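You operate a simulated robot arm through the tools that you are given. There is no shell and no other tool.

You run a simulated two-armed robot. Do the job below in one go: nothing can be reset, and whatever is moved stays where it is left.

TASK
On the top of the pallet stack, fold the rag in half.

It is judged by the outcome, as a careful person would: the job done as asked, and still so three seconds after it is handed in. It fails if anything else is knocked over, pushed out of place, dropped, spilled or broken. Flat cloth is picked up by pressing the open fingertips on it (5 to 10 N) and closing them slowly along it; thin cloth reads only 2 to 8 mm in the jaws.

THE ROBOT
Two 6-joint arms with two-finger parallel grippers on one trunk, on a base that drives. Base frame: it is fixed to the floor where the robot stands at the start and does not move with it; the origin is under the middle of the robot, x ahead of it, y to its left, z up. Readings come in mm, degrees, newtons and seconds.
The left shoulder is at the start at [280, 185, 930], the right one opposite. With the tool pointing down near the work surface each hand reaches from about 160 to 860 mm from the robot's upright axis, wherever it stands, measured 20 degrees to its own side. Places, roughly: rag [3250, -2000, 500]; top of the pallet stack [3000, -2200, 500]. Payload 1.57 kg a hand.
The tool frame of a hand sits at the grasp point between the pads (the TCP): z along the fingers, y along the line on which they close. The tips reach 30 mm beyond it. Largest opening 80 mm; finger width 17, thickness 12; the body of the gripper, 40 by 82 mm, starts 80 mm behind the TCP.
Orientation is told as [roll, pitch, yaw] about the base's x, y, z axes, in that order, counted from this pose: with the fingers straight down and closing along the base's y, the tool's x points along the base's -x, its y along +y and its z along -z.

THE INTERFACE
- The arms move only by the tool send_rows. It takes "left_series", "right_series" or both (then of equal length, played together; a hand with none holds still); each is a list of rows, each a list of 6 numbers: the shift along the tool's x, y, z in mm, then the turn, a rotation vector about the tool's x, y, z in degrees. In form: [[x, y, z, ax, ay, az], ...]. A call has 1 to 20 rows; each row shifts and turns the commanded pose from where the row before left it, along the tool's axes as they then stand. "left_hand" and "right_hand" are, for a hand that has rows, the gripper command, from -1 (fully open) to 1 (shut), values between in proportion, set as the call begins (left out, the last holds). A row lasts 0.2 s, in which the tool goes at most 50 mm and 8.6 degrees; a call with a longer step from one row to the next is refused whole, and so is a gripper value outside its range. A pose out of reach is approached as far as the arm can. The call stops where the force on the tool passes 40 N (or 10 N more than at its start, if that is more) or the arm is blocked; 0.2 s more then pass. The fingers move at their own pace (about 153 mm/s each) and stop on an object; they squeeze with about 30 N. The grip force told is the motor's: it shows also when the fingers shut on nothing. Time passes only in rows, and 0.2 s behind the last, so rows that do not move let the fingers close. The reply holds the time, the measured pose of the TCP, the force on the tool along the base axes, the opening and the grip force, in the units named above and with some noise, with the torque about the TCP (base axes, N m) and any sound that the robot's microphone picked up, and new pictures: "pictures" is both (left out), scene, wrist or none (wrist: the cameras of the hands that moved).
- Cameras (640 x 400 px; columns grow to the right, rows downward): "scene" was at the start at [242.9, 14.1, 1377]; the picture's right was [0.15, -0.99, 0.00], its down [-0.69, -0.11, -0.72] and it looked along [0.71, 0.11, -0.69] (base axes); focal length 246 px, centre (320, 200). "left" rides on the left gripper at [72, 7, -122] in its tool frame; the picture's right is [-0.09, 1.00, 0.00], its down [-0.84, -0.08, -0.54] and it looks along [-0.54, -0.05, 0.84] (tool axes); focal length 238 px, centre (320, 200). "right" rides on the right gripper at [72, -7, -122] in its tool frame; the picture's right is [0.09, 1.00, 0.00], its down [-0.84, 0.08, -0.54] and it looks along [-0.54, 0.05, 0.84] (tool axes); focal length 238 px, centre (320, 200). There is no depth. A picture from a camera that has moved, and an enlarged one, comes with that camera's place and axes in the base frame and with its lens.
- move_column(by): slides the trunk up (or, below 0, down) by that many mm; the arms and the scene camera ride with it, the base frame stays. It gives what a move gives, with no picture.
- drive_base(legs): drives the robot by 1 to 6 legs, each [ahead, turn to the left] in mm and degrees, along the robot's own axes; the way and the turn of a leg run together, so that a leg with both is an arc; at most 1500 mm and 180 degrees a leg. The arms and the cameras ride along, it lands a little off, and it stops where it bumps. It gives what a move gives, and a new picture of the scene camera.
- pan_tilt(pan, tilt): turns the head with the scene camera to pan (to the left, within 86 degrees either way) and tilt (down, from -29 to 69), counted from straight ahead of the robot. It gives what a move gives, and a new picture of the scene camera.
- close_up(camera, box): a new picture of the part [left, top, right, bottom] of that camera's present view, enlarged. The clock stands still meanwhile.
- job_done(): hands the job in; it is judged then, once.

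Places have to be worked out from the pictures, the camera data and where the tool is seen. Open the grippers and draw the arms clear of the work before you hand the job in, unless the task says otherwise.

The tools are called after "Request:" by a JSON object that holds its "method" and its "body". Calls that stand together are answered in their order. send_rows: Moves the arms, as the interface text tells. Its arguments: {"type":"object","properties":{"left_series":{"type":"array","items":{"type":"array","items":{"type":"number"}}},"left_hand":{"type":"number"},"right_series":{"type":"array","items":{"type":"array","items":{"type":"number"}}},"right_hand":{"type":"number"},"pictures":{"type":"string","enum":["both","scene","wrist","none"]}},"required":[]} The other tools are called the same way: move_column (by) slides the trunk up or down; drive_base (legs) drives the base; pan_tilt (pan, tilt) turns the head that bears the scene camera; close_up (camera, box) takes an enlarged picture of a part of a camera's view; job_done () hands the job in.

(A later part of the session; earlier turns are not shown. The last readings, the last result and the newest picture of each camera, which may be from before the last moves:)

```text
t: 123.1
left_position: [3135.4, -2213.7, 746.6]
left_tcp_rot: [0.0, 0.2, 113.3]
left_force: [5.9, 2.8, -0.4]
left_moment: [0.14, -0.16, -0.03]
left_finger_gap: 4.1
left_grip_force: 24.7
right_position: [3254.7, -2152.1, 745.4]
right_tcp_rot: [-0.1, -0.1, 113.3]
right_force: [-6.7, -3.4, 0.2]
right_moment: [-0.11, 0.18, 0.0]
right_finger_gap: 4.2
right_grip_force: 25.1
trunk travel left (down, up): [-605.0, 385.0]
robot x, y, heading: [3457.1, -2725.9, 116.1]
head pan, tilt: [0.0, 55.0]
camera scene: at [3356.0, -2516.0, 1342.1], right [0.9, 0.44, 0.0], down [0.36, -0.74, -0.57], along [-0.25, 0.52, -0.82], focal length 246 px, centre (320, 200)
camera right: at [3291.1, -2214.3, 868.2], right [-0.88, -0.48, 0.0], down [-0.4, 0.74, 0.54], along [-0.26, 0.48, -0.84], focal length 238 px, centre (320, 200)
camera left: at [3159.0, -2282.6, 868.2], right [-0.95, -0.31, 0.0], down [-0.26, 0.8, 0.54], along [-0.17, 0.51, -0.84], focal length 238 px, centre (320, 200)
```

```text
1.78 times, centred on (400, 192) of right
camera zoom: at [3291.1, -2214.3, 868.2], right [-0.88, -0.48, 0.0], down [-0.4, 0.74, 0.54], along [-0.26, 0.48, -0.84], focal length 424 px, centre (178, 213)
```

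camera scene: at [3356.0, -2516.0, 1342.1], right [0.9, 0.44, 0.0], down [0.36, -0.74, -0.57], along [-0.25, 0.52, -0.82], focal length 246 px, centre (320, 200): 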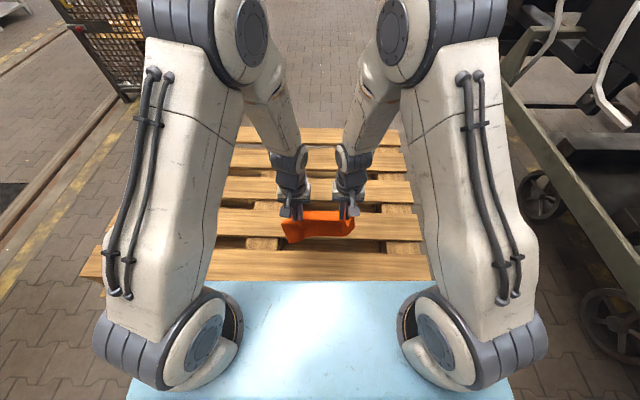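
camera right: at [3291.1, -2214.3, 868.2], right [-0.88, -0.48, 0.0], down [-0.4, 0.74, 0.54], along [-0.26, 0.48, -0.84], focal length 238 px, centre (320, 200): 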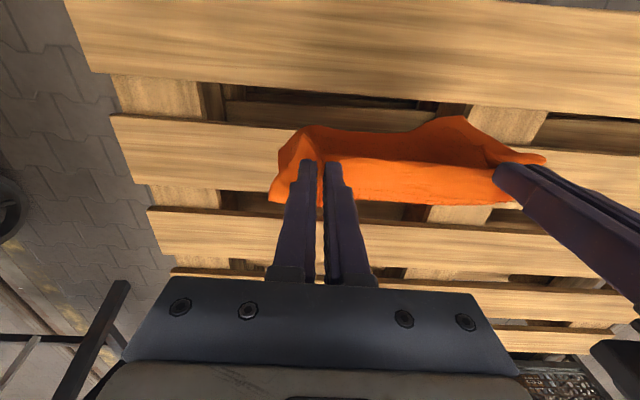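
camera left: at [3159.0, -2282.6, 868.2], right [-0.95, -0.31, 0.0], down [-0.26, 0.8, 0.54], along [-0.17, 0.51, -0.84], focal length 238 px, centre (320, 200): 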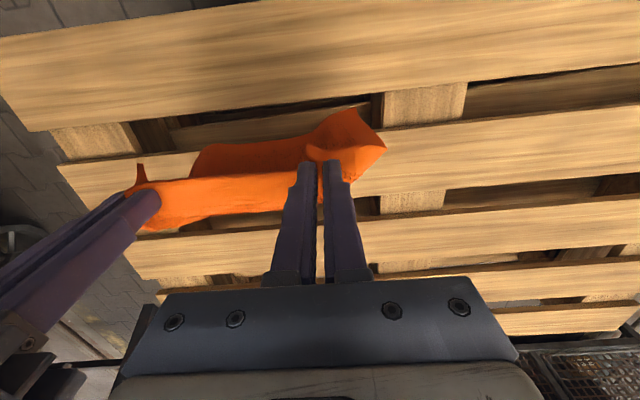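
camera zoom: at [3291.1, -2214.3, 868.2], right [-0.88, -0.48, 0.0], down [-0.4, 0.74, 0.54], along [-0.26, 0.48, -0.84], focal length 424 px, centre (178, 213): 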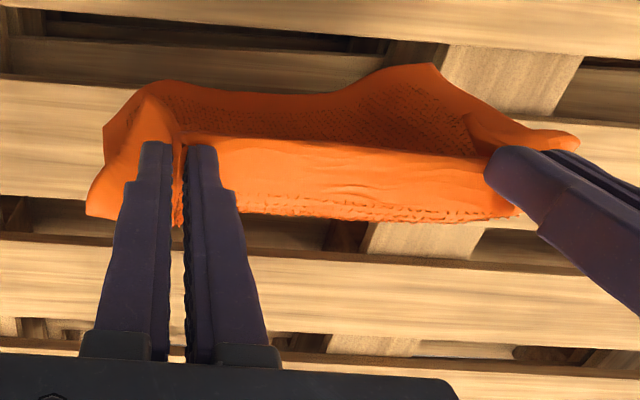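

I judge the lower edge at about F 615, z 550–575. I carry the rag 35 mm forward so the folded half will lie on the broad slat, and lower until the free edge just touches.

Request:
{"method": "send_rows", "body": {"left_series": [[-9, 0, 0, 0, 0, 0], [-9, 0, 0, 0, 0, 0], [-9, 0, -1, 0, 0, 0], [-8, 0, 0, 0, 0, 0], [0, 0, 0, 0, 0, 0], [0, 0, 10, 0, 0, 0], [0, 0, 10, 0, 0, 0], [0, 0, 10, 0, 0, 0], [0, 0, 10, 0, 0, 0], [0, 0, 10, 0, 0, 0], [0, 0, 8, 0, 0, 0], [0, 0, 0, 0, 0, 0]], "right_series": [[-9, 0, 0, 0, 0, 0], [-9, 0, 0, 0, 0, 0], [-9, 0, 0, 0, 0, 0], [-8, 0, 0, 0, 0, 0], [0, 0, 0, 0, 0, 0], [0, 0, 10, 0, 0, 0], [0, 0, 10, 0, 0, 0], [0, 0, 10, 0, 0, 0], [0, 0, 10, 0, 0, 0], [0, 0, 10, 0, 0, 0], [0, 0, 8, 0, 0, 0], [0, 0, 0, 0, 0, 0]], "pictures": "both"}}

Request:
{"method": "close_up", "body": {"camera": "scene", "box": [240, 150, 400, 250]}}

```text
t: 125.7
left_position: [3121.6, -2182.5, 688.2]
left_tcp_rot: [0.1, 0.2, 113.3]
left_force: [7.4, 4.4, -0.8]
left_moment: [0.1, -0.19, -0.04]
left_finger_gap: 4.0
left_grip_force: 24.2
right_position: [3242.1, -2121.7, 688.3]
right_tcp_rot: [0.0, 0.1, 113.3]
right_force: [-7.6, -3.1, 0.0]
right_moment: [-0.11, 0.25, 0.03]
right_finger_gap: 4.3
right_grip_force: 24.8
trunk travel left (down, up): [-605.0, 385.0]
robot x, y, heading: [3455.2, -2725.4, 115.8]
head pan, tilt: [0.0, 55.0]
camera scene: at [3356.0, -2515.9, 1342.1], right [0.9, 0.44, 0.0], down [0.36, -0.74, -0.57], along [-0.25, 0.52, -0.82], focal length 246 px, centre (320, 200)
camera right: at [3278.0, -2182.9, 810.2], right [-0.88, -0.48, 0.0], down [-0.4, 0.74, 0.54], along [-0.26, 0.48, -0.84], focal length 238 px, centre (320, 200)
camera left: at [3144.9, -2249.9, 810.8], right [-0.95, -0.31, 0.0], down [-0.26, 0.8, 0.54], along [-0.17, 0.51, -0.84], focal length 238 px, centre (320, 200)
```

scene: 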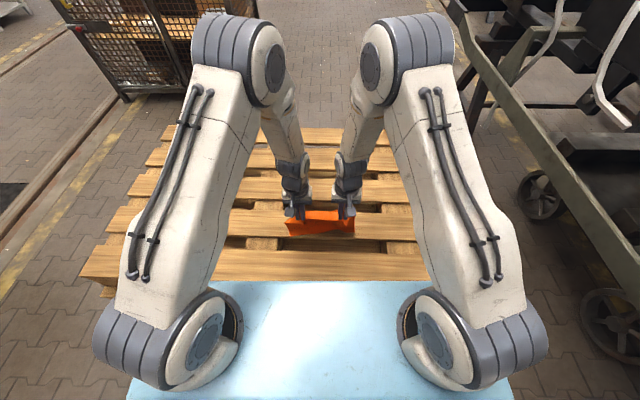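
right: 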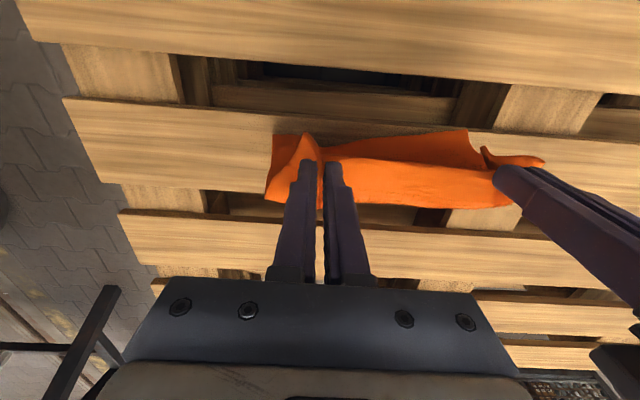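
left: 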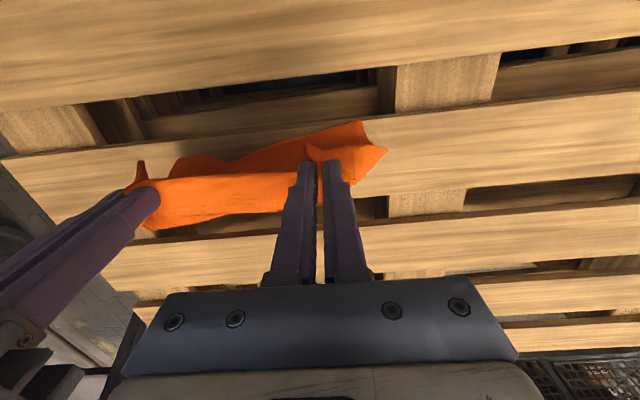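

```text
4.00 times, centred on (320, 200) of scene
camera zoom: at [3356.0, -2515.9, 1342.1], right [0.9, 0.44, 0.0], down [0.36, -0.74, -0.57], along [-0.25, 0.52, -0.82], focal length 984 px, centre (320, 200)
```

zoom: 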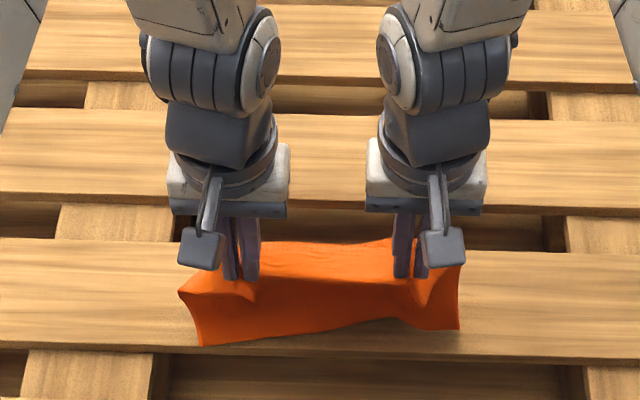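

The lower edge is about touching (F≈650–668). I now start laying it: the hands move forward and down together in small diagonal steps.

Request:
{"method": "send_rows", "body": {"left_series": [[-6, 0, 3, 0, 0, 0], [-6, 0, 4, 0, 0, 0], [-6, 0, 5, 0, 0, 0], [-6, 0, 5, 0, 0, 0], [-6, 0, 5, 0, 0, 0], [-6, 0, 5, 0, 0, 0], [-6, 0, 5, 0, 0, 0], [0, 0, 0, 0, 0, 0]], "right_series": [[-6, 0, 3, 0, 0, 0], [-6, 0, 4, 0, 0, 0], [-6, 0, 5, 0, 0, 0], [-6, 0, 5, 0, 0, 0], [-6, 0, 5, 0, 0, 0], [-6, 0, 5, 0, 0, 0], [-6, 0, 5, 0, 0, 0], [0, 0, 0, 0, 0, 0]], "pictures": "wrist"}}

Request:
{"method": "close_up", "body": {"camera": "scene", "box": [240, 150, 400, 250]}}

```text
t: 127.5
left_position: [3104.9, -2142.1, 656.3]
left_tcp_rot: [0.0, 0.2, 113.1]
left_force: [7.8, 3.9, -1.2]
left_moment: [0.12, -0.26, -0.04]
left_finger_gap: 3.8
left_grip_force: 24.8
right_position: [3225.2, -2080.9, 654.3]
right_tcp_rot: [0.0, -0.1, 113.3]
right_force: [-8.2, -3.7, 0.0]
right_moment: [-0.13, 0.22, 0.04]
right_finger_gap: 4.3
right_grip_force: 24.7
trunk travel left (down, up): [-605.0, 385.0]
robot x, y, heading: [3458.7, -2725.2, 115.8]
head pan, tilt: [0.0, 55.0]
camera right: at [3261.5, -2144.0, 777.7], right [-0.88, -0.48, 0.0], down [-0.4, 0.74, 0.54], along [-0.26, 0.48, -0.84], focal length 238 px, centre (320, 200)
camera left: at [3128.2, -2210.9, 779.6], right [-0.95, -0.31, 0.0], down [-0.26, 0.8, 0.54], along [-0.17, 0.51, -0.84], focal length 238 px, centre (320, 200)
```

right: 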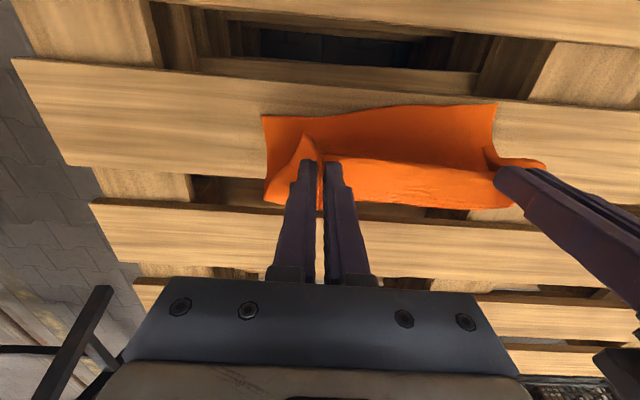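
left: 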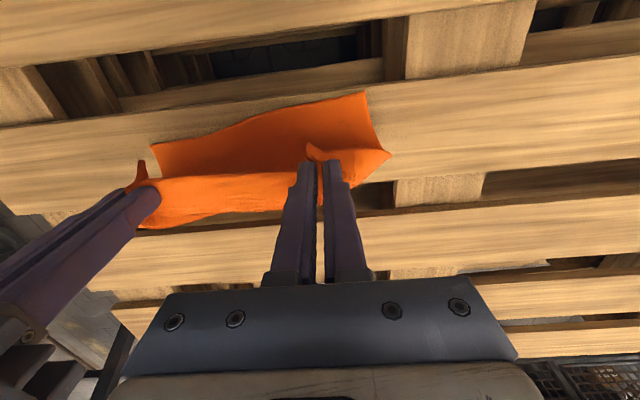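

```text
4.00 times, centred on (320, 200) of scene
camera zoom: at [3356.0, -2515.9, 1342.1], right [0.9, 0.44, 0.0], down [0.36, -0.74, -0.57], along [-0.25, 0.52, -0.82], focal length 984 px, centre (320, 200)
```

zoom: 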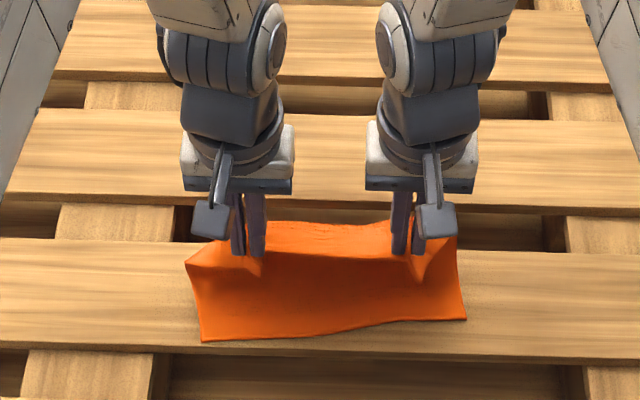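

The free edge now lies straight on the slat, from about (F654, L108) to (F677, L−141). I continue the diagonal so the half-way line comes under the hands, taking the right hand slightly farther to stay parallel with that edge.

Request:
{"method": "send_rows", "body": {"left_series": [[-7, 0, 6, 0, 0, 0], [-7, 0, 6, 0, 0, 0], [-7, 0, 6, 0, 0, 0], [-7, 0, 6, 0, 0, 0], [-7, 0, 6, 0, 0, 0], [-7, 0, 6, 0, 0, 0], [-7, 0, 6, 0, 0, 0], [-7, 0, 5, 0, 0, 0], [0, 0, 0, 0, 0, 0]], "right_series": [[-8.2, 0, 6, 0, 0, 0], [-8.2, 0, 6, 0, 0, 0], [-8.2, 0, 6, 0, 0, 0], [-8.2, 0, 6, 0, 0, 0], [-8.2, 0, 6, 0, 0, 0], [-8.2, 0, 6, 0, 0, 0], [-8.2, 0, 6, 0, 0, 0], [-8.2, 0, 5, 0, 0, 0], [0, 0, 0, 0, 0, 0]], "pictures": "wrist"}}

Request:
{"method": "close_up", "body": {"camera": "scene", "box": [240, 150, 400, 250]}}

```text
t: 129.5
left_position: [3084.0, -2090.6, 608.6]
left_tcp_rot: [-0.1, 0.2, 113.1]
left_force: [5.9, 3.1, -0.1]
left_moment: [0.1, -0.14, 0.0]
left_finger_gap: 3.7
left_grip_force: 25.0
right_position: [3198.8, -2021.2, 608.3]
right_tcp_rot: [0.0, 0.0, 113.3]
right_force: [-4.9, -2.9, 0.9]
right_moment: [-0.12, 0.17, 0.04]
right_finger_gap: 4.3
right_grip_force: 24.6
trunk travel left (down, up): [-605.0, 385.0]
robot x, y, heading: [3459.0, -2729.9, 116.0]
head pan, tilt: [0.0, 55.0]
camera right: at [3234.6, -2083.7, 731.0], right [-0.88, -0.48, 0.0], down [-0.4, 0.74, 0.54], along [-0.26, 0.48, -0.84], focal length 238 px, centre (320, 200)
camera left: at [3106.9, -2158.8, 732.2], right [-0.95, -0.31, 0.0], down [-0.26, 0.8, 0.54], along [-0.17, 0.51, -0.84], focal length 238 px, centre (320, 200)
```

right: 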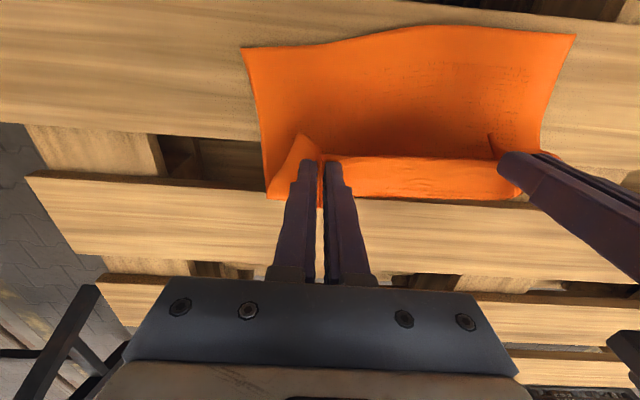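
left: 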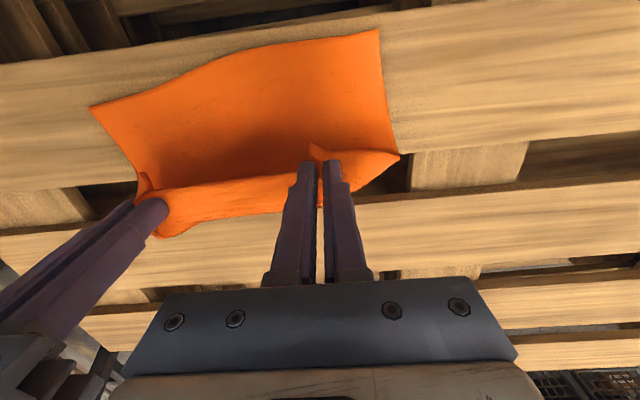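

```text
4.00 times, centred on (320, 200) of scene
camera zoom: at [3356.0, -2515.9, 1342.1], right [0.9, 0.44, 0.0], down [0.36, -0.74, -0.57], along [-0.25, 0.52, -0.82], focal length 984 px, centre (320, 200)
```

zoom: 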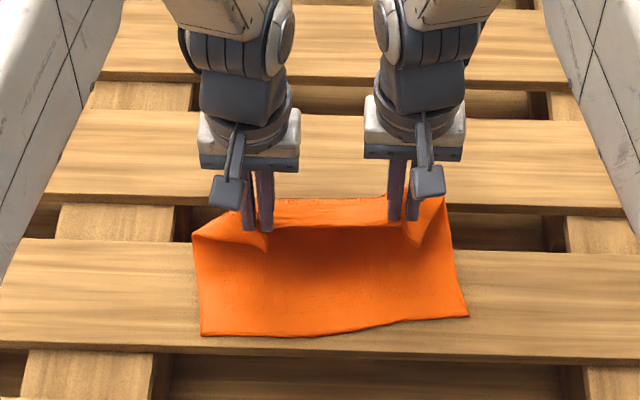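

The free half lies flat with its edge from (F661, L110) to (F680, L−143), and the rest rises to the hands at F≈734/746. Now I swing the held edge back toward me in an arc and down onto that edge.

Request:
{"method": "send_rows", "body": {"left_series": [[4.5, 0, 1.5, 0, 0, 0], [4.5, 0, 2, 0, 0, 0], [7.5, -0.5, 3.5, 0, 0, 0], [7.5, -0.5, 3.5, 0, 0, 0], [7, -0.5, 5.5, 0, 0, 0], [7, -0.5, 5.5, 0, 0, 0], [5.5, -0.5, 7, 0, 0, 0], [5.5, 0, 7, 0, 0, 0], [3, 0, 7, 0, 0, 0], [3, 0, 7, 0, 0, 0], [1.5, 0, 6, 0, 0, 0], [1, 0, 5, 0, 0, 0], [0, 0, 0, 0, 0, 0]], "right_series": [[4.5, 0, 1.5, 0, 0, 0], [5.5, 0, 2, 0, 0, 0], [7.5, -0.5, 3.5, 0, 0, 0], [7.5, -0.5, 3.5, 0, 0, 0], [7.5, -0.5, 5.5, 0, 0, 0], [7.5, -0.5, 5.5, 0, 0, 0], [5.5, -0.5, 7, 0, 0, 0], [5.5, 0, 7, 0, 0, 0], [3, 0, 7, 0, 0, 0], [3, 0, 7, 0, 0, 0], [1.5, 0, 6, 0, 0, 0], [1, 0, 5, 0, 0, 0], [0, 0, 0, 0, 0, 0]], "pictures": "wrist"}}

Request:
{"method": "close_up", "body": {"camera": "scene", "box": [240, 150, 400, 250]}}

```text
t: 132.3
left_position: [3108.0, -2142.8, 547.7]
left_tcp_rot: [0.0, 0.1, 113.2]
left_force: [7.8, 5.2, 1.3]
left_moment: [0.14, -0.26, -0.03]
left_finger_gap: 3.9
left_grip_force: 24.6
right_position: [3225.2, -2073.3, 548.6]
right_tcp_rot: [0.0, 0.0, 113.4]
right_force: [-8.5, -5.2, 0.2]
right_moment: [-0.13, 0.27, 0.06]
right_finger_gap: 4.6
right_grip_force: 25.2
trunk travel left (down, up): [-605.0, 385.0]
robot x, y, heading: [3455.5, -2719.9, 115.7]
head pan, tilt: [0.0, 55.0]
camera right: at [3261.3, -2137.4, 670.9], right [-0.88, -0.48, 0.0], down [-0.4, 0.74, 0.54], along [-0.26, 0.48, -0.84], focal length 238 px, centre (320, 200)
camera left: at [3131.6, -2211.9, 670.7], right [-0.95, -0.31, 0.0], down [-0.26, 0.8, 0.54], along [-0.17, 0.51, -0.84], focal length 238 px, centre (320, 200)
```

right: 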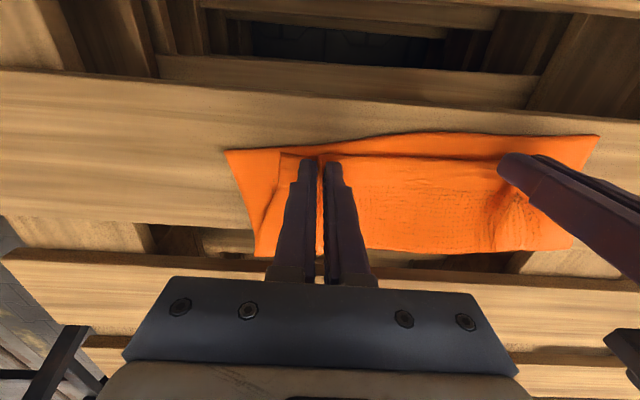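
left: 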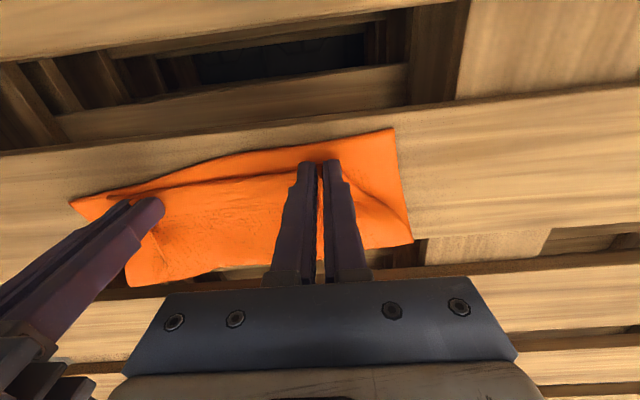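

```text
4.00 times, centred on (320, 200) of scene
camera zoom: at [3356.1, -2516.0, 1342.1], right [0.9, 0.44, 0.0], down [0.36, -0.74, -0.57], along [-0.25, 0.52, -0.82], focal length 984 px, centre (320, 200)
```

zoom: 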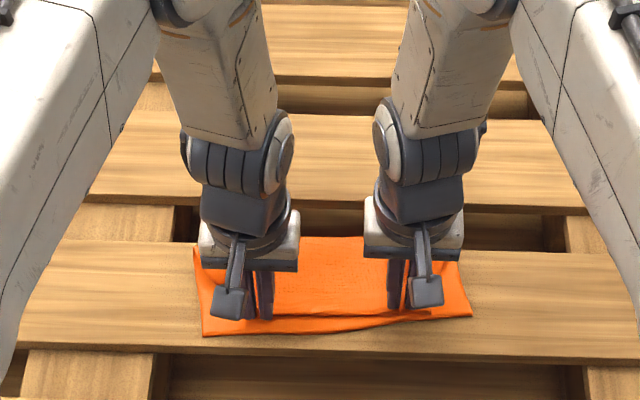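

The held edge is now about 11 mm short of the lower edge. I draw both hands 9 mm further toward me and lower until the tips rest lightly on the layers.

Request:
{"method": "send_rows", "body": {"left_series": [[3, 0, 1, 0, 0, 0], [3, 0, 1, 0, 0, 0], [3, 0, 1, 0, 0, 0], [0, 0, 1, 0, 0, 0], [0, 0, 0, 0, 0, 0]], "right_series": [[3, 0, 1, 0, 0, 0], [3, 0, 1, 0, 0, 0], [3, 0, 1, 0, 0, 0], [0, 0, 1, 0, 0, 0], [0, 0, 0, 0, 0, 0]], "pictures": "wrist"}}

Request:
{"method": "close_up", "body": {"camera": "scene", "box": [260, 175, 380, 250]}}

```text
t: 133.5
left_position: [3112.1, -2150.5, 544.8]
left_tcp_rot: [-0.1, 0.1, 113.2]
left_force: [5.8, 5.4, 6.0]
left_moment: [0.22, -0.18, -0.05]
left_finger_gap: 3.6
left_grip_force: 24.6
right_position: [3228.3, -2082.2, 543.2]
right_tcp_rot: [0.0, 0.0, 113.3]
right_force: [-6.6, -2.6, 4.7]
right_moment: [-0.06, 0.24, -0.01]
right_finger_gap: 4.4
right_grip_force: 24.8
trunk travel left (down, up): [-605.0, 385.0]
robot x, y, heading: [3457.5, -2727.9, 115.9]
head pan, tilt: [0.0, 55.0]
camera right: at [3264.9, -2146.0, 666.5], right [-0.88, -0.48, 0.0], down [-0.4, 0.74, 0.54], along [-0.26, 0.48, -0.84], focal length 238 px, centre (320, 200)
camera left: at [3135.4, -2219.5, 667.4], right [-0.95, -0.31, 0.0], down [-0.26, 0.8, 0.54], along [-0.17, 0.51, -0.84], focal length 238 px, centre (320, 200)
```

right: 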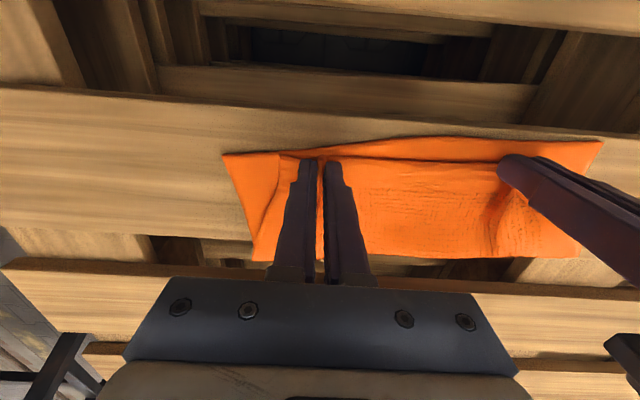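
left: 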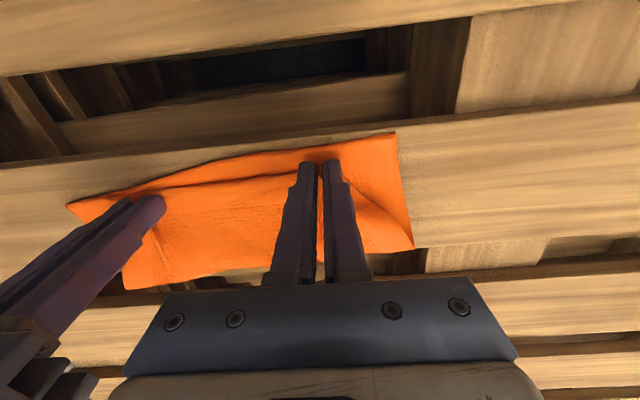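

```text
5.33 times, centred on (320, 212) of scene
camera zoom: at [3356.2, -2516.2, 1342.3], right [0.9, 0.44, 0.0], down [0.36, -0.74, -0.57], along [-0.25, 0.52, -0.82], focal length 1312 px, centre (320, 133)
```

zoom: 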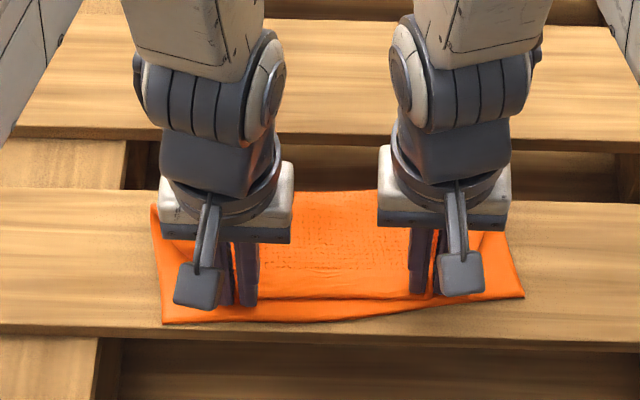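

The lower layer was dragged along because the tips already touched it, leaving ~10 mm offset. I lift a few millimetres, draw back 10 mm, and only then lower again.

Request:
{"method": "send_rows", "body": {"left_series": [[0, 0, -6, 0, 0, 0], [0, 0, -4, 0, 0, 0], [3, 0, 0, 0, 0, 0], [3, 0, 0, 0, 0, 0], [3, 0, 0, 0, 0, 0], [2, 0, 2, 0, 0, 0], [0, 0, 4, 0, 0, 0], [0, 0, 0, 0, 0, 0]], "right_series": [[0, 0, -6, 0, 0, 0], [0, 0, -4, 0, 0, 0], [3, 0, 0, 0, 0, 0], [3, 0, 0, 0, 0, 0], [3, 0, 0, 0, 0, 0], [2, 0, 2, 0, 0, 0], [0, 0, 4, 0, 0, 0], [0, 0, 0, 0, 0, 0]], "pictures": "wrist"}}

Request:
{"method": "close_up", "body": {"camera": "scene", "box": [260, 175, 380, 250]}}

```text
t: 135.3
left_position: [3116.6, -2162.1, 547.5]
left_tcp_rot: [0.0, 0.2, 113.2]
left_force: [6.4, 3.6, 0.2]
left_moment: [0.1, -0.2, -0.04]
left_finger_gap: 3.8
left_grip_force: 24.9
right_position: [3232.7, -2092.0, 548.8]
right_tcp_rot: [0.0, 0.0, 113.3]
right_force: [-6.8, -3.6, 0.3]
right_moment: [-0.07, 0.2, 0.08]
right_finger_gap: 4.3
right_grip_force: 24.9
trunk travel left (down, up): [-605.0, 385.0]
robot x, y, heading: [3457.3, -2726.5, 115.7]
head pan, tilt: [0.0, 55.0]
camera right: at [3268.3, -2156.0, 671.0], right [-0.88, -0.48, 0.0], down [-0.4, 0.74, 0.54], along [-0.26, 0.48, -0.84], focal length 238 px, centre (320, 200)
camera left: at [3139.7, -2230.8, 670.6], right [-0.95, -0.31, 0.0], down [-0.26, 0.8, 0.54], along [-0.17, 0.51, -0.84], focal length 238 px, centre (320, 200)
```

right: 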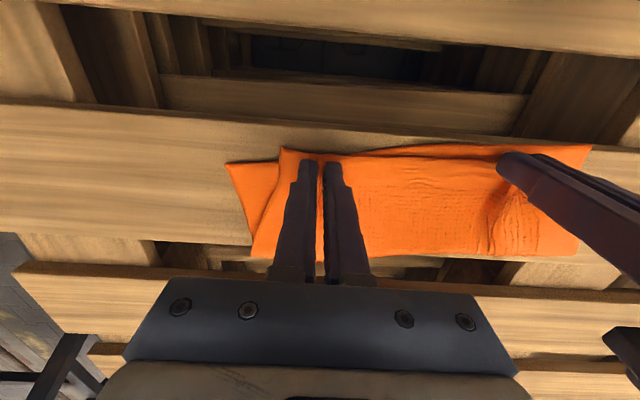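
left: 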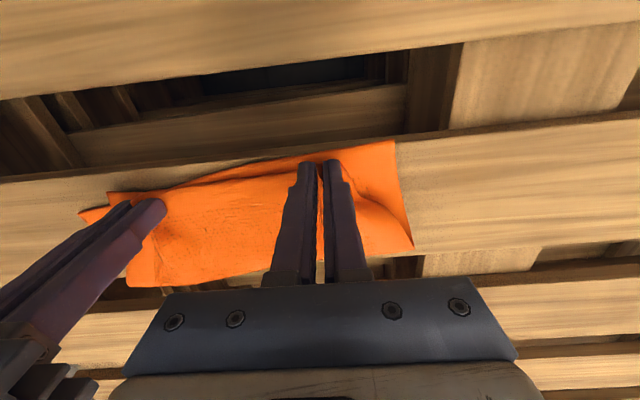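

```text
5.33 times, centred on (320, 212) of scene
camera zoom: at [3356.0, -2516.0, 1342.1], right [0.9, 0.44, 0.0], down [0.36, -0.74, -0.57], along [-0.25, 0.52, -0.82], focal length 1312 px, centre (320, 133)
```

zoom: 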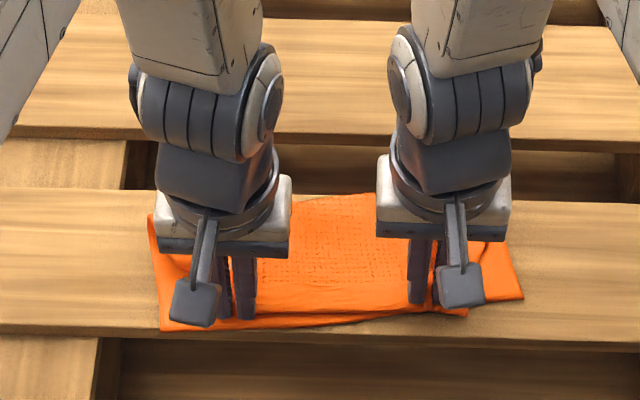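

The top edge now nearly matches the lower one; only the right side overshoots a few millimetres. I push the right hand 3 mm back forward and lower both to a light press.

Request:
{"method": "send_rows", "body": {"left_series": [[1, 0, 0, 0, 0, 0], [0, 0, 2, 0, 0, 0], [0, 0, 1.5, 0, 0, 0], [0, 0, 0, 0, 0, 0]], "right_series": [[-3, 0, 0, 0, 0, 0], [0, 0, 2.5, 0, 0, 0], [0, 0, 2, 0, 0, 0], [0, 0, 0, 0, 0, 0]], "pictures": "none"}}

```text
t: 136.3
left_position: [3117.5, -2162.3, 544.8]
left_tcp_rot: [-0.1, 0.0, 113.3]
left_force: [6.7, 5.3, 3.5]
left_moment: [0.21, -0.18, -0.04]
left_finger_gap: 4.0
left_grip_force: 24.0
right_position: [3232.4, -2090.6, 545.4]
right_tcp_rot: [0.0, -0.2, 113.3]
right_force: [-7.2, -4.0, 4.4]
right_moment: [-0.1, 0.25, 0.03]
right_finger_gap: 4.4
right_grip_force: 24.4
trunk travel left (down, up): [-605.0, 385.0]
robot x, y, heading: [3456.0, -2726.8, 115.9]
head pan, tilt: [0.0, 55.0]
```

Both tips rest at about 4 N on the layers. I now open in steps while moving each hand outward so the inner fingers stay put and the outer ones smooth the gathered cloth back toward the corners.

Request:
{"method": "send_rows", "body": {"left_series": [[0, 3, 0, 0, 0, 0]], "right_series": [[0, -3, 0, 0, 0, 0]], "left_hand": 0.75, "right_hand": 0.75, "pictures": "wrist"}}

Request:
{"method": "send_rows", "body": {"left_series": [[0, 3, 0, 0, 0, 0]], "right_series": [[0, -3, 0, 0, 0, 0]], "left_hand": 0.6, "right_hand": 0.6, "pictures": "wrist"}}

```text
t: 136.7
left_position: [3114.4, -2163.2, 546.0]
left_tcp_rot: [0.1, 0.3, 113.3]
left_force: [6.9, 3.1, 2.7]
left_moment: [0.18, -0.24, 0.0]
left_finger_gap: 9.4
left_grip_force: 6.3
right_position: [3235.1, -2090.7, 544.1]
right_tcp_rot: [0.0, 0.0, 113.4]
right_force: [-7.9, -4.1, 4.3]
right_moment: [-0.16, 0.29, 0.06]
right_finger_gap: 9.7
right_grip_force: 6.4
trunk travel left (down, up): [-605.0, 385.0]
robot x, y, heading: [3458.4, -2727.8, 116.0]
head pan, tilt: [0.0, 55.0]
camera right: at [3270.4, -2152.5, 666.6], right [-0.88, -0.48, 0.0], down [-0.4, 0.74, 0.54], along [-0.26, 0.48, -0.84], focal length 238 px, centre (320, 200)
camera left: at [3137.4, -2232.9, 667.9], right [-0.95, -0.31, 0.0], down [-0.26, 0.8, 0.54], along [-0.17, 0.51, -0.84], focal length 238 px, centre (320, 200)
```

right: 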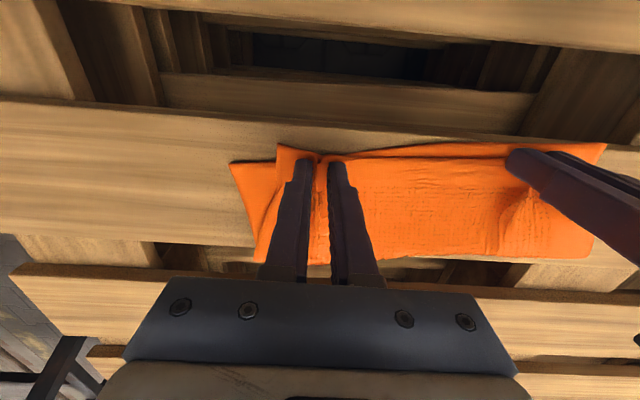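
left: 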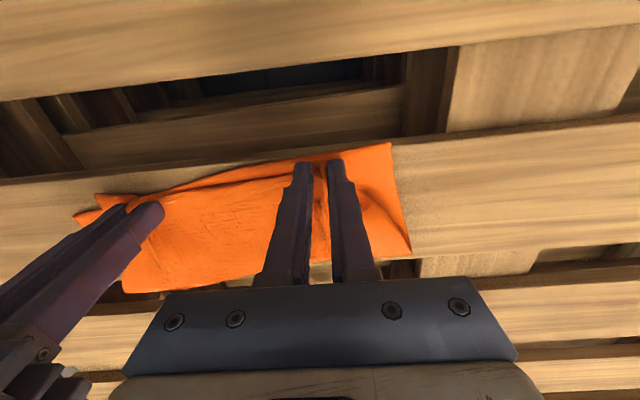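

```text
t: 137.1
left_position: [3111.3, -2166.8, 546.2]
left_tcp_rot: [-0.1, 0.2, 113.2]
left_force: [0.5, 0.6, 2.2]
left_moment: [0.07, 0.0, 0.01]
left_finger_gap: 15.6
left_grip_force: 1.2
right_position: [3236.6, -2088.3, 545.0]
right_tcp_rot: [0.0, 0.0, 113.3]
right_force: [-1.9, -1.4, 4.1]
right_moment: [-0.03, 0.08, 0.0]
right_finger_gap: 16.6
right_grip_force: 0.3
trunk travel left (down, up): [-605.0, 385.0]
robot x, y, heading: [3458.1, -2724.3, 115.7]
head pan, tilt: [0.0, 55.0]
camera right: at [3273.1, -2151.5, 666.7], right [-0.88, -0.48, 0.0], down [-0.4, 0.74, 0.54], along [-0.26, 0.48, -0.84], focal length 238 px, centre (320, 200)
camera left: at [3134.3, -2233.8, 668.3], right [-0.95, -0.31, 0.0], down [-0.26, 0.8, 0.54], along [-0.17, 0.51, -0.84], focal length 238 px, centre (320, 200)
```

right: 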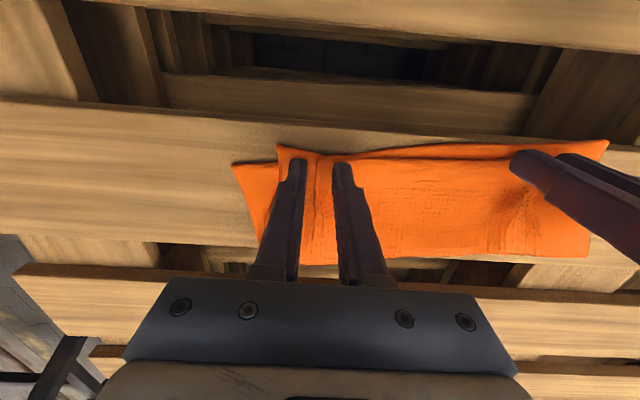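
left: 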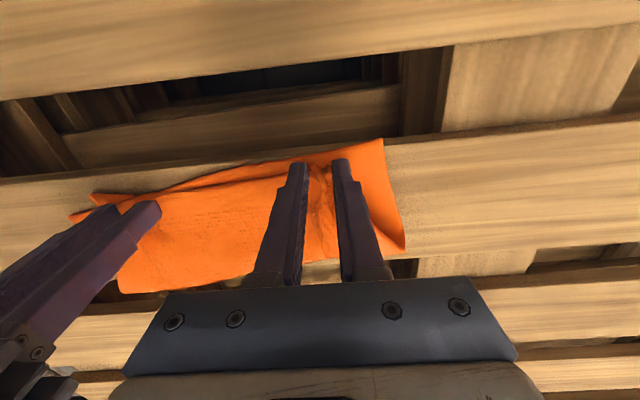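

The pleats are loosening and the tension has gone. I go on opening and spreading.

Request:
{"method": "send_rows", "body": {"left_series": [[0, 3, 0, 0, 0, 0]], "right_series": [[0, -3, 0, 0, 0, 0]], "left_hand": 0.45, "right_hand": 0.45, "pictures": "none"}}

Request:
{"method": "send_rows", "body": {"left_series": [[0, 3, 0, 0, 0, 0]], "right_series": [[0, -3, 0, 0, 0, 0]], "left_hand": 0.3, "right_hand": 0.3, "pictures": "none"}}

Request:
{"method": "send_rows", "body": {"left_series": [[0, 3, 0, 0, 0, 0]], "right_series": [[0, -3, 0, 0, 0, 0]], "left_hand": 0.15, "right_hand": 0.15, "pictures": "wrist"}}

```text
t: 137.5
left_position: [3107.9, -2167.0, 545.2]
left_tcp_rot: [0.0, 0.2, 113.2]
left_force: [1.1, 1.8, 2.4]
left_moment: [0.04, -0.03, -0.02]
left_finger_gap: 22.5
left_grip_force: 0.4
right_position: [3240.7, -2086.3, 544.9]
right_tcp_rot: [0.1, 0.0, 113.3]
right_force: [-2.6, -3.0, 5.2]
right_moment: [-0.07, 0.12, 0.0]
right_finger_gap: 22.5
right_grip_force: 0.0
trunk travel left (down, up): [-605.0, 385.0]
robot x, y, heading: [3456.5, -2726.1, 115.9]
head pan, tilt: [0.0, 55.0]
```

```text
t: 137.9
left_position: [3104.0, -2168.7, 545.3]
left_tcp_rot: [0.0, 0.2, 113.2]
left_force: [1.1, 0.6, 1.7]
left_moment: [0.02, -0.04, 0.01]
left_finger_gap: 28.8
left_grip_force: 0.5
right_position: [3242.0, -2086.5, 543.3]
right_tcp_rot: [0.0, 0.0, 113.3]
right_force: [-2.9, -1.9, 6.1]
right_moment: [-0.06, 0.13, 0.01]
right_finger_gap: 28.6
right_grip_force: 0.6
trunk travel left (down, up): [-605.0, 385.0]
robot x, y, heading: [3455.8, -2725.1, 115.8]
head pan, tilt: [0.0, 55.0]
```

```text
t: 138.3
left_position: [3102.9, -2168.2, 545.7]
left_tcp_rot: [0.0, 0.1, 113.3]
left_force: [0.8, 0.3, 1.8]
left_moment: [0.02, -0.01, 0.01]
left_finger_gap: 34.4
left_grip_force: 0.2
right_position: [3245.0, -2084.4, 544.1]
right_tcp_rot: [-0.1, -0.2, 113.3]
right_force: [-2.1, -0.4, 4.3]
right_moment: [-0.02, 0.06, 0.01]
right_finger_gap: 34.0
right_grip_force: 0.4
trunk travel left (down, up): [-605.0, 385.0]
robot x, y, heading: [3458.3, -2729.1, 116.0]
head pan, tilt: [0.0, 55.0]
camera right: at [3280.9, -2148.2, 666.5], right [-0.88, -0.48, 0.0], down [-0.4, 0.74, 0.54], along [-0.26, 0.48, -0.84], focal length 238 px, centre (320, 200)
camera left: at [3125.8, -2237.3, 667.5], right [-0.95, -0.31, 0.0], down [-0.26, 0.8, 0.54], along [-0.17, 0.51, -0.84], focal length 238 px, centre (320, 200)
```

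right: 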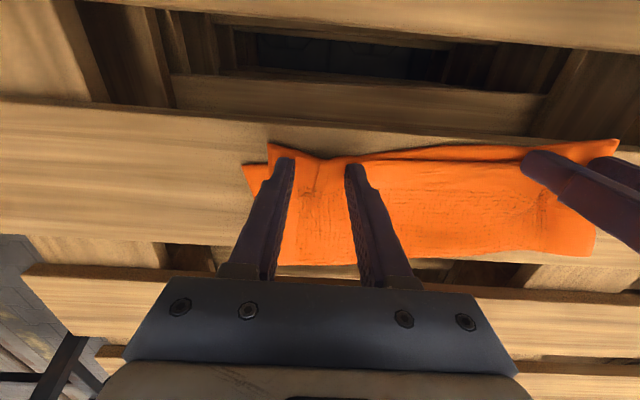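
left: 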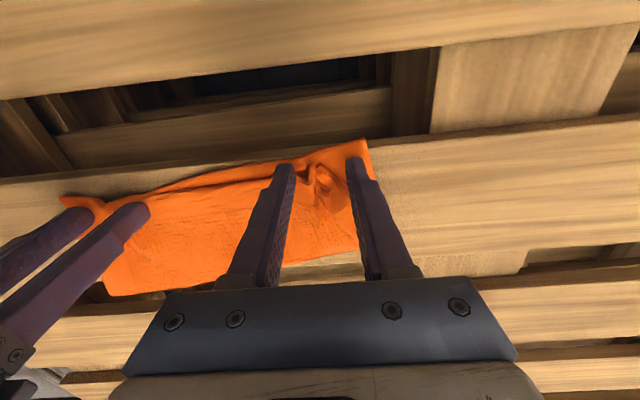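

The right side has spread well; on the left a wrinkle remains between the fingers with only 1.8 N of press. I press the left a little more and continue opening on both.

Request:
{"method": "send_rows", "body": {"left_series": [[0, 2, 0.5, 0, 0, 0]], "right_series": [[0, -3, 0, 0, 0, 0]], "left_hand": 0.05, "right_hand": 0.0, "pictures": "none"}}

Request:
{"method": "send_rows", "body": {"left_series": [[0, 2, 0.3, 0, 0, 0]], "right_series": [[0, -3, 0, 0, 0, 0]], "left_hand": -0.05, "right_hand": -0.15, "pictures": "wrist"}}

```text
t: 138.7
left_position: [3101.2, -2169.2, 544.5]
left_tcp_rot: [0.0, 0.2, 113.2]
left_force: [1.2, 0.7, 1.2]
left_moment: [0.07, -0.09, 0.02]
left_finger_gap: 39.5
left_grip_force: 1.1
right_position: [3247.6, -2083.9, 544.3]
right_tcp_rot: [0.0, 0.0, 113.3]
right_force: [-1.6, -0.6, 4.5]
right_moment: [-0.03, 0.08, 0.0]
right_finger_gap: 39.6
right_grip_force: 0.0
trunk travel left (down, up): [-605.0, 385.0]
robot x, y, heading: [3456.6, -2728.2, 115.7]
head pan, tilt: [0.0, 55.0]
```

```text
t: 139.1
left_position: [3099.9, -2171.7, 545.0]
left_tcp_rot: [-0.1, 0.2, 113.2]
left_force: [1.6, 0.6, 1.5]
left_moment: [0.06, -0.06, 0.0]
left_finger_gap: 43.7
left_grip_force: 0.7
right_position: [3250.7, -2082.5, 544.4]
right_tcp_rot: [0.0, 0.0, 113.4]
right_force: [-2.8, -1.8, 4.5]
right_moment: [-0.05, 0.13, 0.03]
right_finger_gap: 46.1
right_grip_force: 0.1
trunk travel left (down, up): [-605.0, 385.0]
robot x, y, heading: [3456.9, -2726.5, 116.1]
head pan, tilt: [0.0, 55.0]
camera right: at [3286.8, -2145.8, 666.4], right [-0.88, -0.48, 0.0], down [-0.4, 0.74, 0.54], along [-0.26, 0.48, -0.84], focal length 238 px, centre (320, 200)
camera left: at [3122.5, -2239.3, 666.9], right [-0.95, -0.31, 0.0], down [-0.26, 0.8, 0.54], along [-0.17, 0.51, -0.84], focal length 238 px, centre (320, 200)
```

right: 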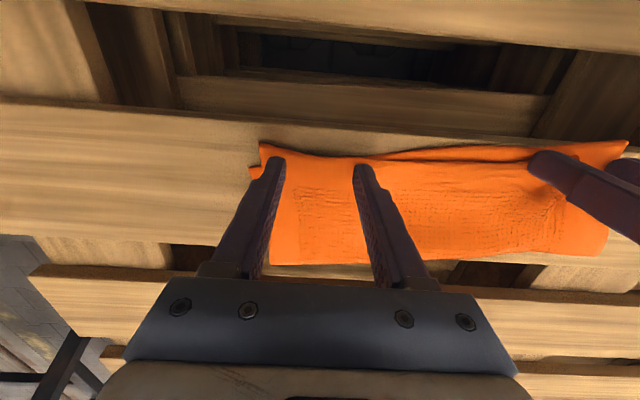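
left: 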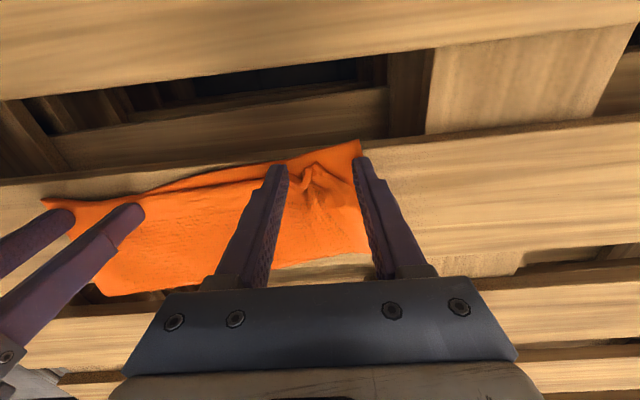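

The right side is flat; I lift both hands straight up and clear to see the whole fold before correcting anything.

Request:
{"method": "send_rows", "body": {"left_series": [[0, 0, -5, 0, 0, 0], [0, 0, -15, 0, 0, 0], [0, 0, -25, 0, 0, 0], [0, 0, -35, 0, 0, 0], [15, 40, -10, 0, 0, 0], [15, 40, 0, 0, 0, 0], [0, 0, 0, 0, 0, 0]], "right_series": [[0, 0, -5, 0, 0, 0], [0, 0, -15, 0, 0, 0], [0, 0, -25, 0, 0, 0], [0, 0, -35, 0, 0, 0], [15, -40, -10, 0, 0, 0], [15, -40, 0, 0, 0, 0], [0, 0, 0, 0, 0, 0]], "pictures": "both"}}

Request:
{"method": "close_up", "body": {"camera": "scene", "box": [260, 175, 380, 250]}}

```text
t: 140.7
left_position: [3038.1, -2228.9, 635.1]
left_tcp_rot: [0.0, 0.1, 113.2]
left_force: [-0.6, -0.8, 1.2]
left_moment: [0.01, -0.02, -0.04]
left_finger_gap: 41.9
left_grip_force: 0.2
right_position: [3336.6, -2076.8, 635.3]
right_tcp_rot: [-0.1, 0.0, 113.4]
right_force: [-0.2, -0.3, 0.1]
right_moment: [0.01, 0.03, 0.05]
right_finger_gap: 45.9
right_grip_force: 0.1
trunk travel left (down, up): [-605.0, 385.0]
robot x, y, heading: [3457.4, -2724.4, 115.9]
head pan, tilt: [0.0, 55.0]
camera scene: at [3356.0, -2516.0, 1342.1], right [0.9, 0.44, 0.0], down [0.36, -0.74, -0.57], along [-0.25, 0.52, -0.82], focal length 246 px, centre (320, 200)
camera right: at [3372.3, -2139.8, 757.3], right [-0.88, -0.48, 0.0], down [-0.4, 0.74, 0.54], along [-0.26, 0.48, -0.84], focal length 238 px, centre (320, 200)
camera left: at [3061.7, -2298.2, 757.4], right [-0.95, -0.31, 0.0], down [-0.26, 0.8, 0.54], along [-0.17, 0.51, -0.84], focal length 238 px, centre (320, 200)
```

scene: 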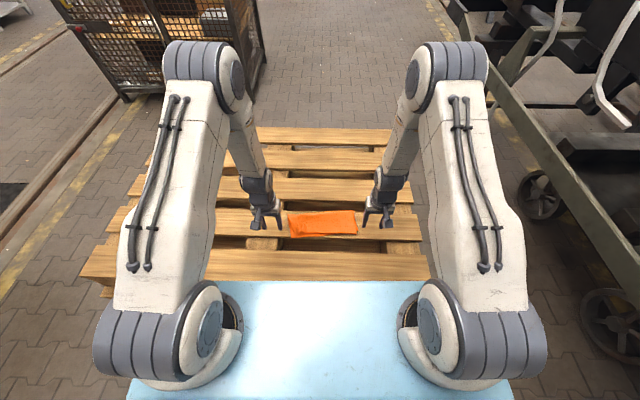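
right: 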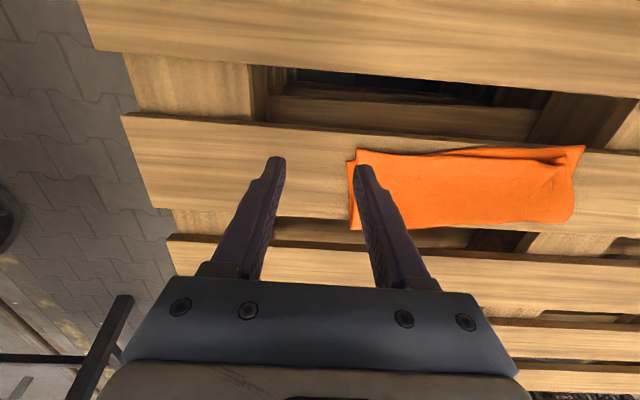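
left: 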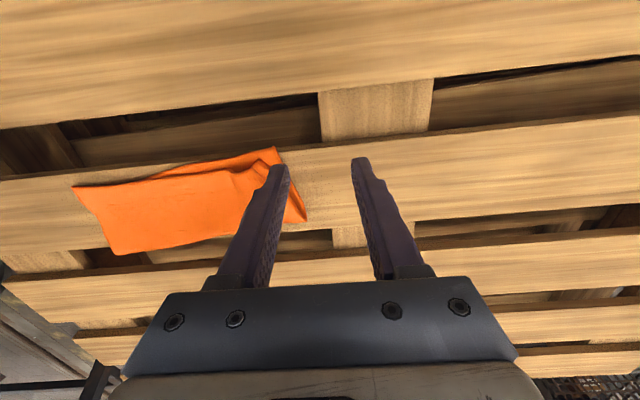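

```text
5.33 times, centred on (320, 212) of scene
camera zoom: at [3356.0, -2516.0, 1342.1], right [0.9, 0.44, 0.0], down [0.36, -0.74, -0.57], along [-0.25, 0.52, -0.82], focal length 1312 px, centre (320, 133)
```

zoom: 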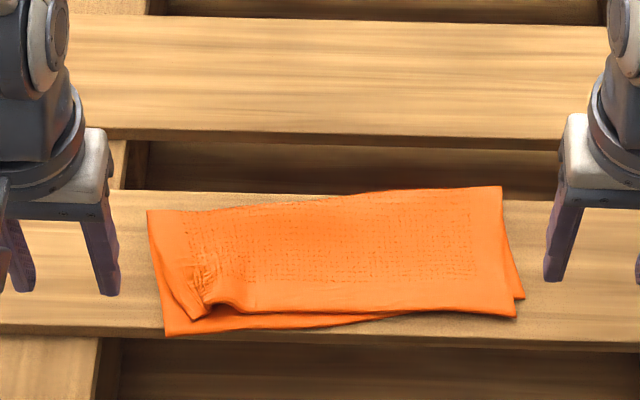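

The rag is folded in half, with edges close together; only the near-left corner of the top layer is still puckered and about 15–20 mm short. I look at it more closely.

Request:
{"method": "close_up", "body": {"camera": "scene", "box": [280, 200, 344, 240]}}

Request:
{"method": "close_up", "body": {"camera": "left", "box": [60, 120, 340, 280]}}

```text
10.00 times, centred on (312, 220) of scene
camera zoom: at [3356.0, -2516.0, 1342.1], right [0.9, 0.44, 0.0], down [0.36, -0.74, -0.57], along [-0.25, 0.52, -0.82], focal length 2460 px, centre (400, 0)
```

zoom: 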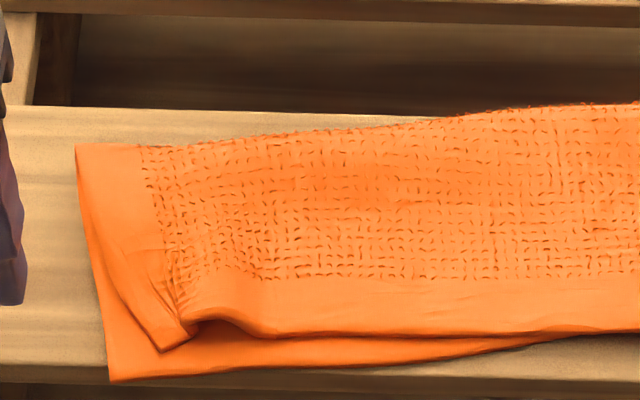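

```text
2.29 times, centred on (200, 200) of left
camera zoom: at [3061.7, -2298.2, 757.4], right [-0.95, -0.31, 0.0], down [-0.26, 0.8, 0.54], along [-0.17, 0.51, -0.84], focal length 545 px, centre (594, 200)
```

zoom: 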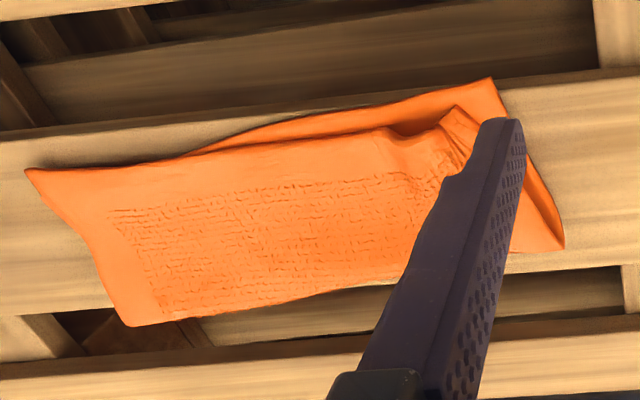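

The top layer's left corner sits at about (F654, L87), 20 mm inside the lower corner at (F642, L106), with a small pleat at L 45–78. I bring the left hand over it with a 36 mm opening, straddling the pleat.

Request:
{"method": "send_rows", "body": {"left_series": [[-21, -47, 0, 0, 0, 0], [-21.7, -48, 0, 0, 0, 0], [0, 0, 25, 0, 0, 0], [0, 0, 25, 0, 0, 0], [0, 0, 15, 0, 0, 0], [0, 0, 0, 0, 0, 0]], "left_hand": 0.1, "pictures": "wrist"}}

Request:
{"method": "close_up", "body": {"camera": "left", "box": [160, 100, 480, 300]}}

```text
refused: row 1 steps farther than a row can; nothing moved
```

```text
2.00 times, centred on (320, 200) of left
camera zoom: at [3061.7, -2298.2, 757.4], right [-0.95, -0.31, 0.0], down [-0.26, 0.8, 0.54], along [-0.17, 0.51, -0.84], focal length 477 px, centre (320, 200)
```

zoom: 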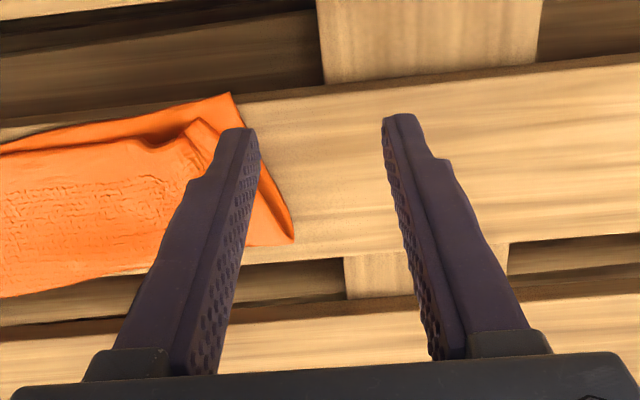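

The first row was too long a step and was refused, so nothing moved. I send the same move in shorter rows.

Request:
{"method": "send_rows", "body": {"left_series": [[-14.2, -31.6, 0, 0, 0, 0], [-14.2, -31.6, 0, 0, 0, 0], [-14.3, -31.7, 0, 0, 0, 0], [0, 0, 25, 0, 0, 0], [0, 0, 25, 0, 0, 0], [0, 0, 15, 0, 0, 0], [0, 0, 0, 0, 0, 0]], "left_hand": 0.1, "pictures": "wrist"}}

Request:
{"method": "close_up", "body": {"camera": "left", "box": [160, 100, 480, 300]}}

```text
t: 142.3
left_position: [3107.5, -2153.1, 569.1]
left_tcp_rot: [0.0, 0.2, 113.2]
left_force: [0.6, 0.0, -0.2]
left_moment: [0.01, 0.01, -0.02]
left_finger_gap: 35.8
left_grip_force: 0.0
right_position: [3335.7, -2077.3, 634.8]
right_tcp_rot: [0.0, -0.1, 113.3]
right_force: [0.3, 0.3, -0.3]
right_moment: [-0.04, -0.01, 0.06]
right_finger_gap: 45.9
right_grip_force: 0.0
trunk travel left (down, up): [-605.0, 385.0]
robot x, y, heading: [3455.9, -2726.3, 115.8]
head pan, tilt: [0.0, 55.0]
camera left: at [3131.6, -2221.9, 691.7], right [-0.95, -0.31, 0.0], down [-0.26, 0.8, 0.54], along [-0.17, 0.51, -0.84], focal length 238 px, centre (320, 200)
```

left: 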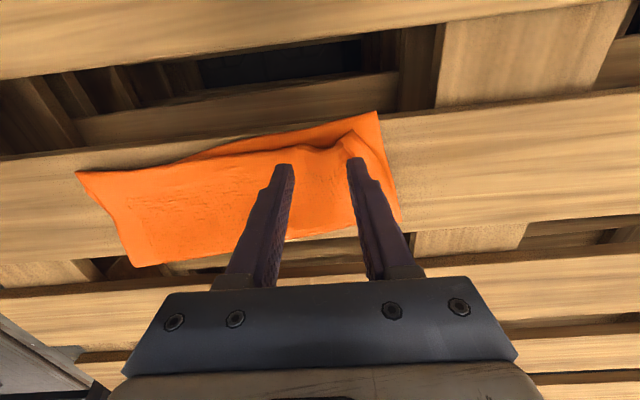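

```text
2.00 times, centred on (320, 200) of left
camera zoom: at [3131.6, -2221.9, 691.7], right [-0.95, -0.31, 0.0], down [-0.26, 0.8, 0.54], along [-0.17, 0.51, -0.84], focal length 477 px, centre (320, 200)
```

zoom: 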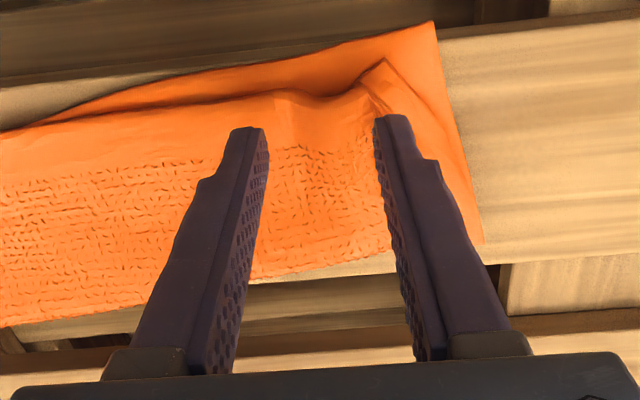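

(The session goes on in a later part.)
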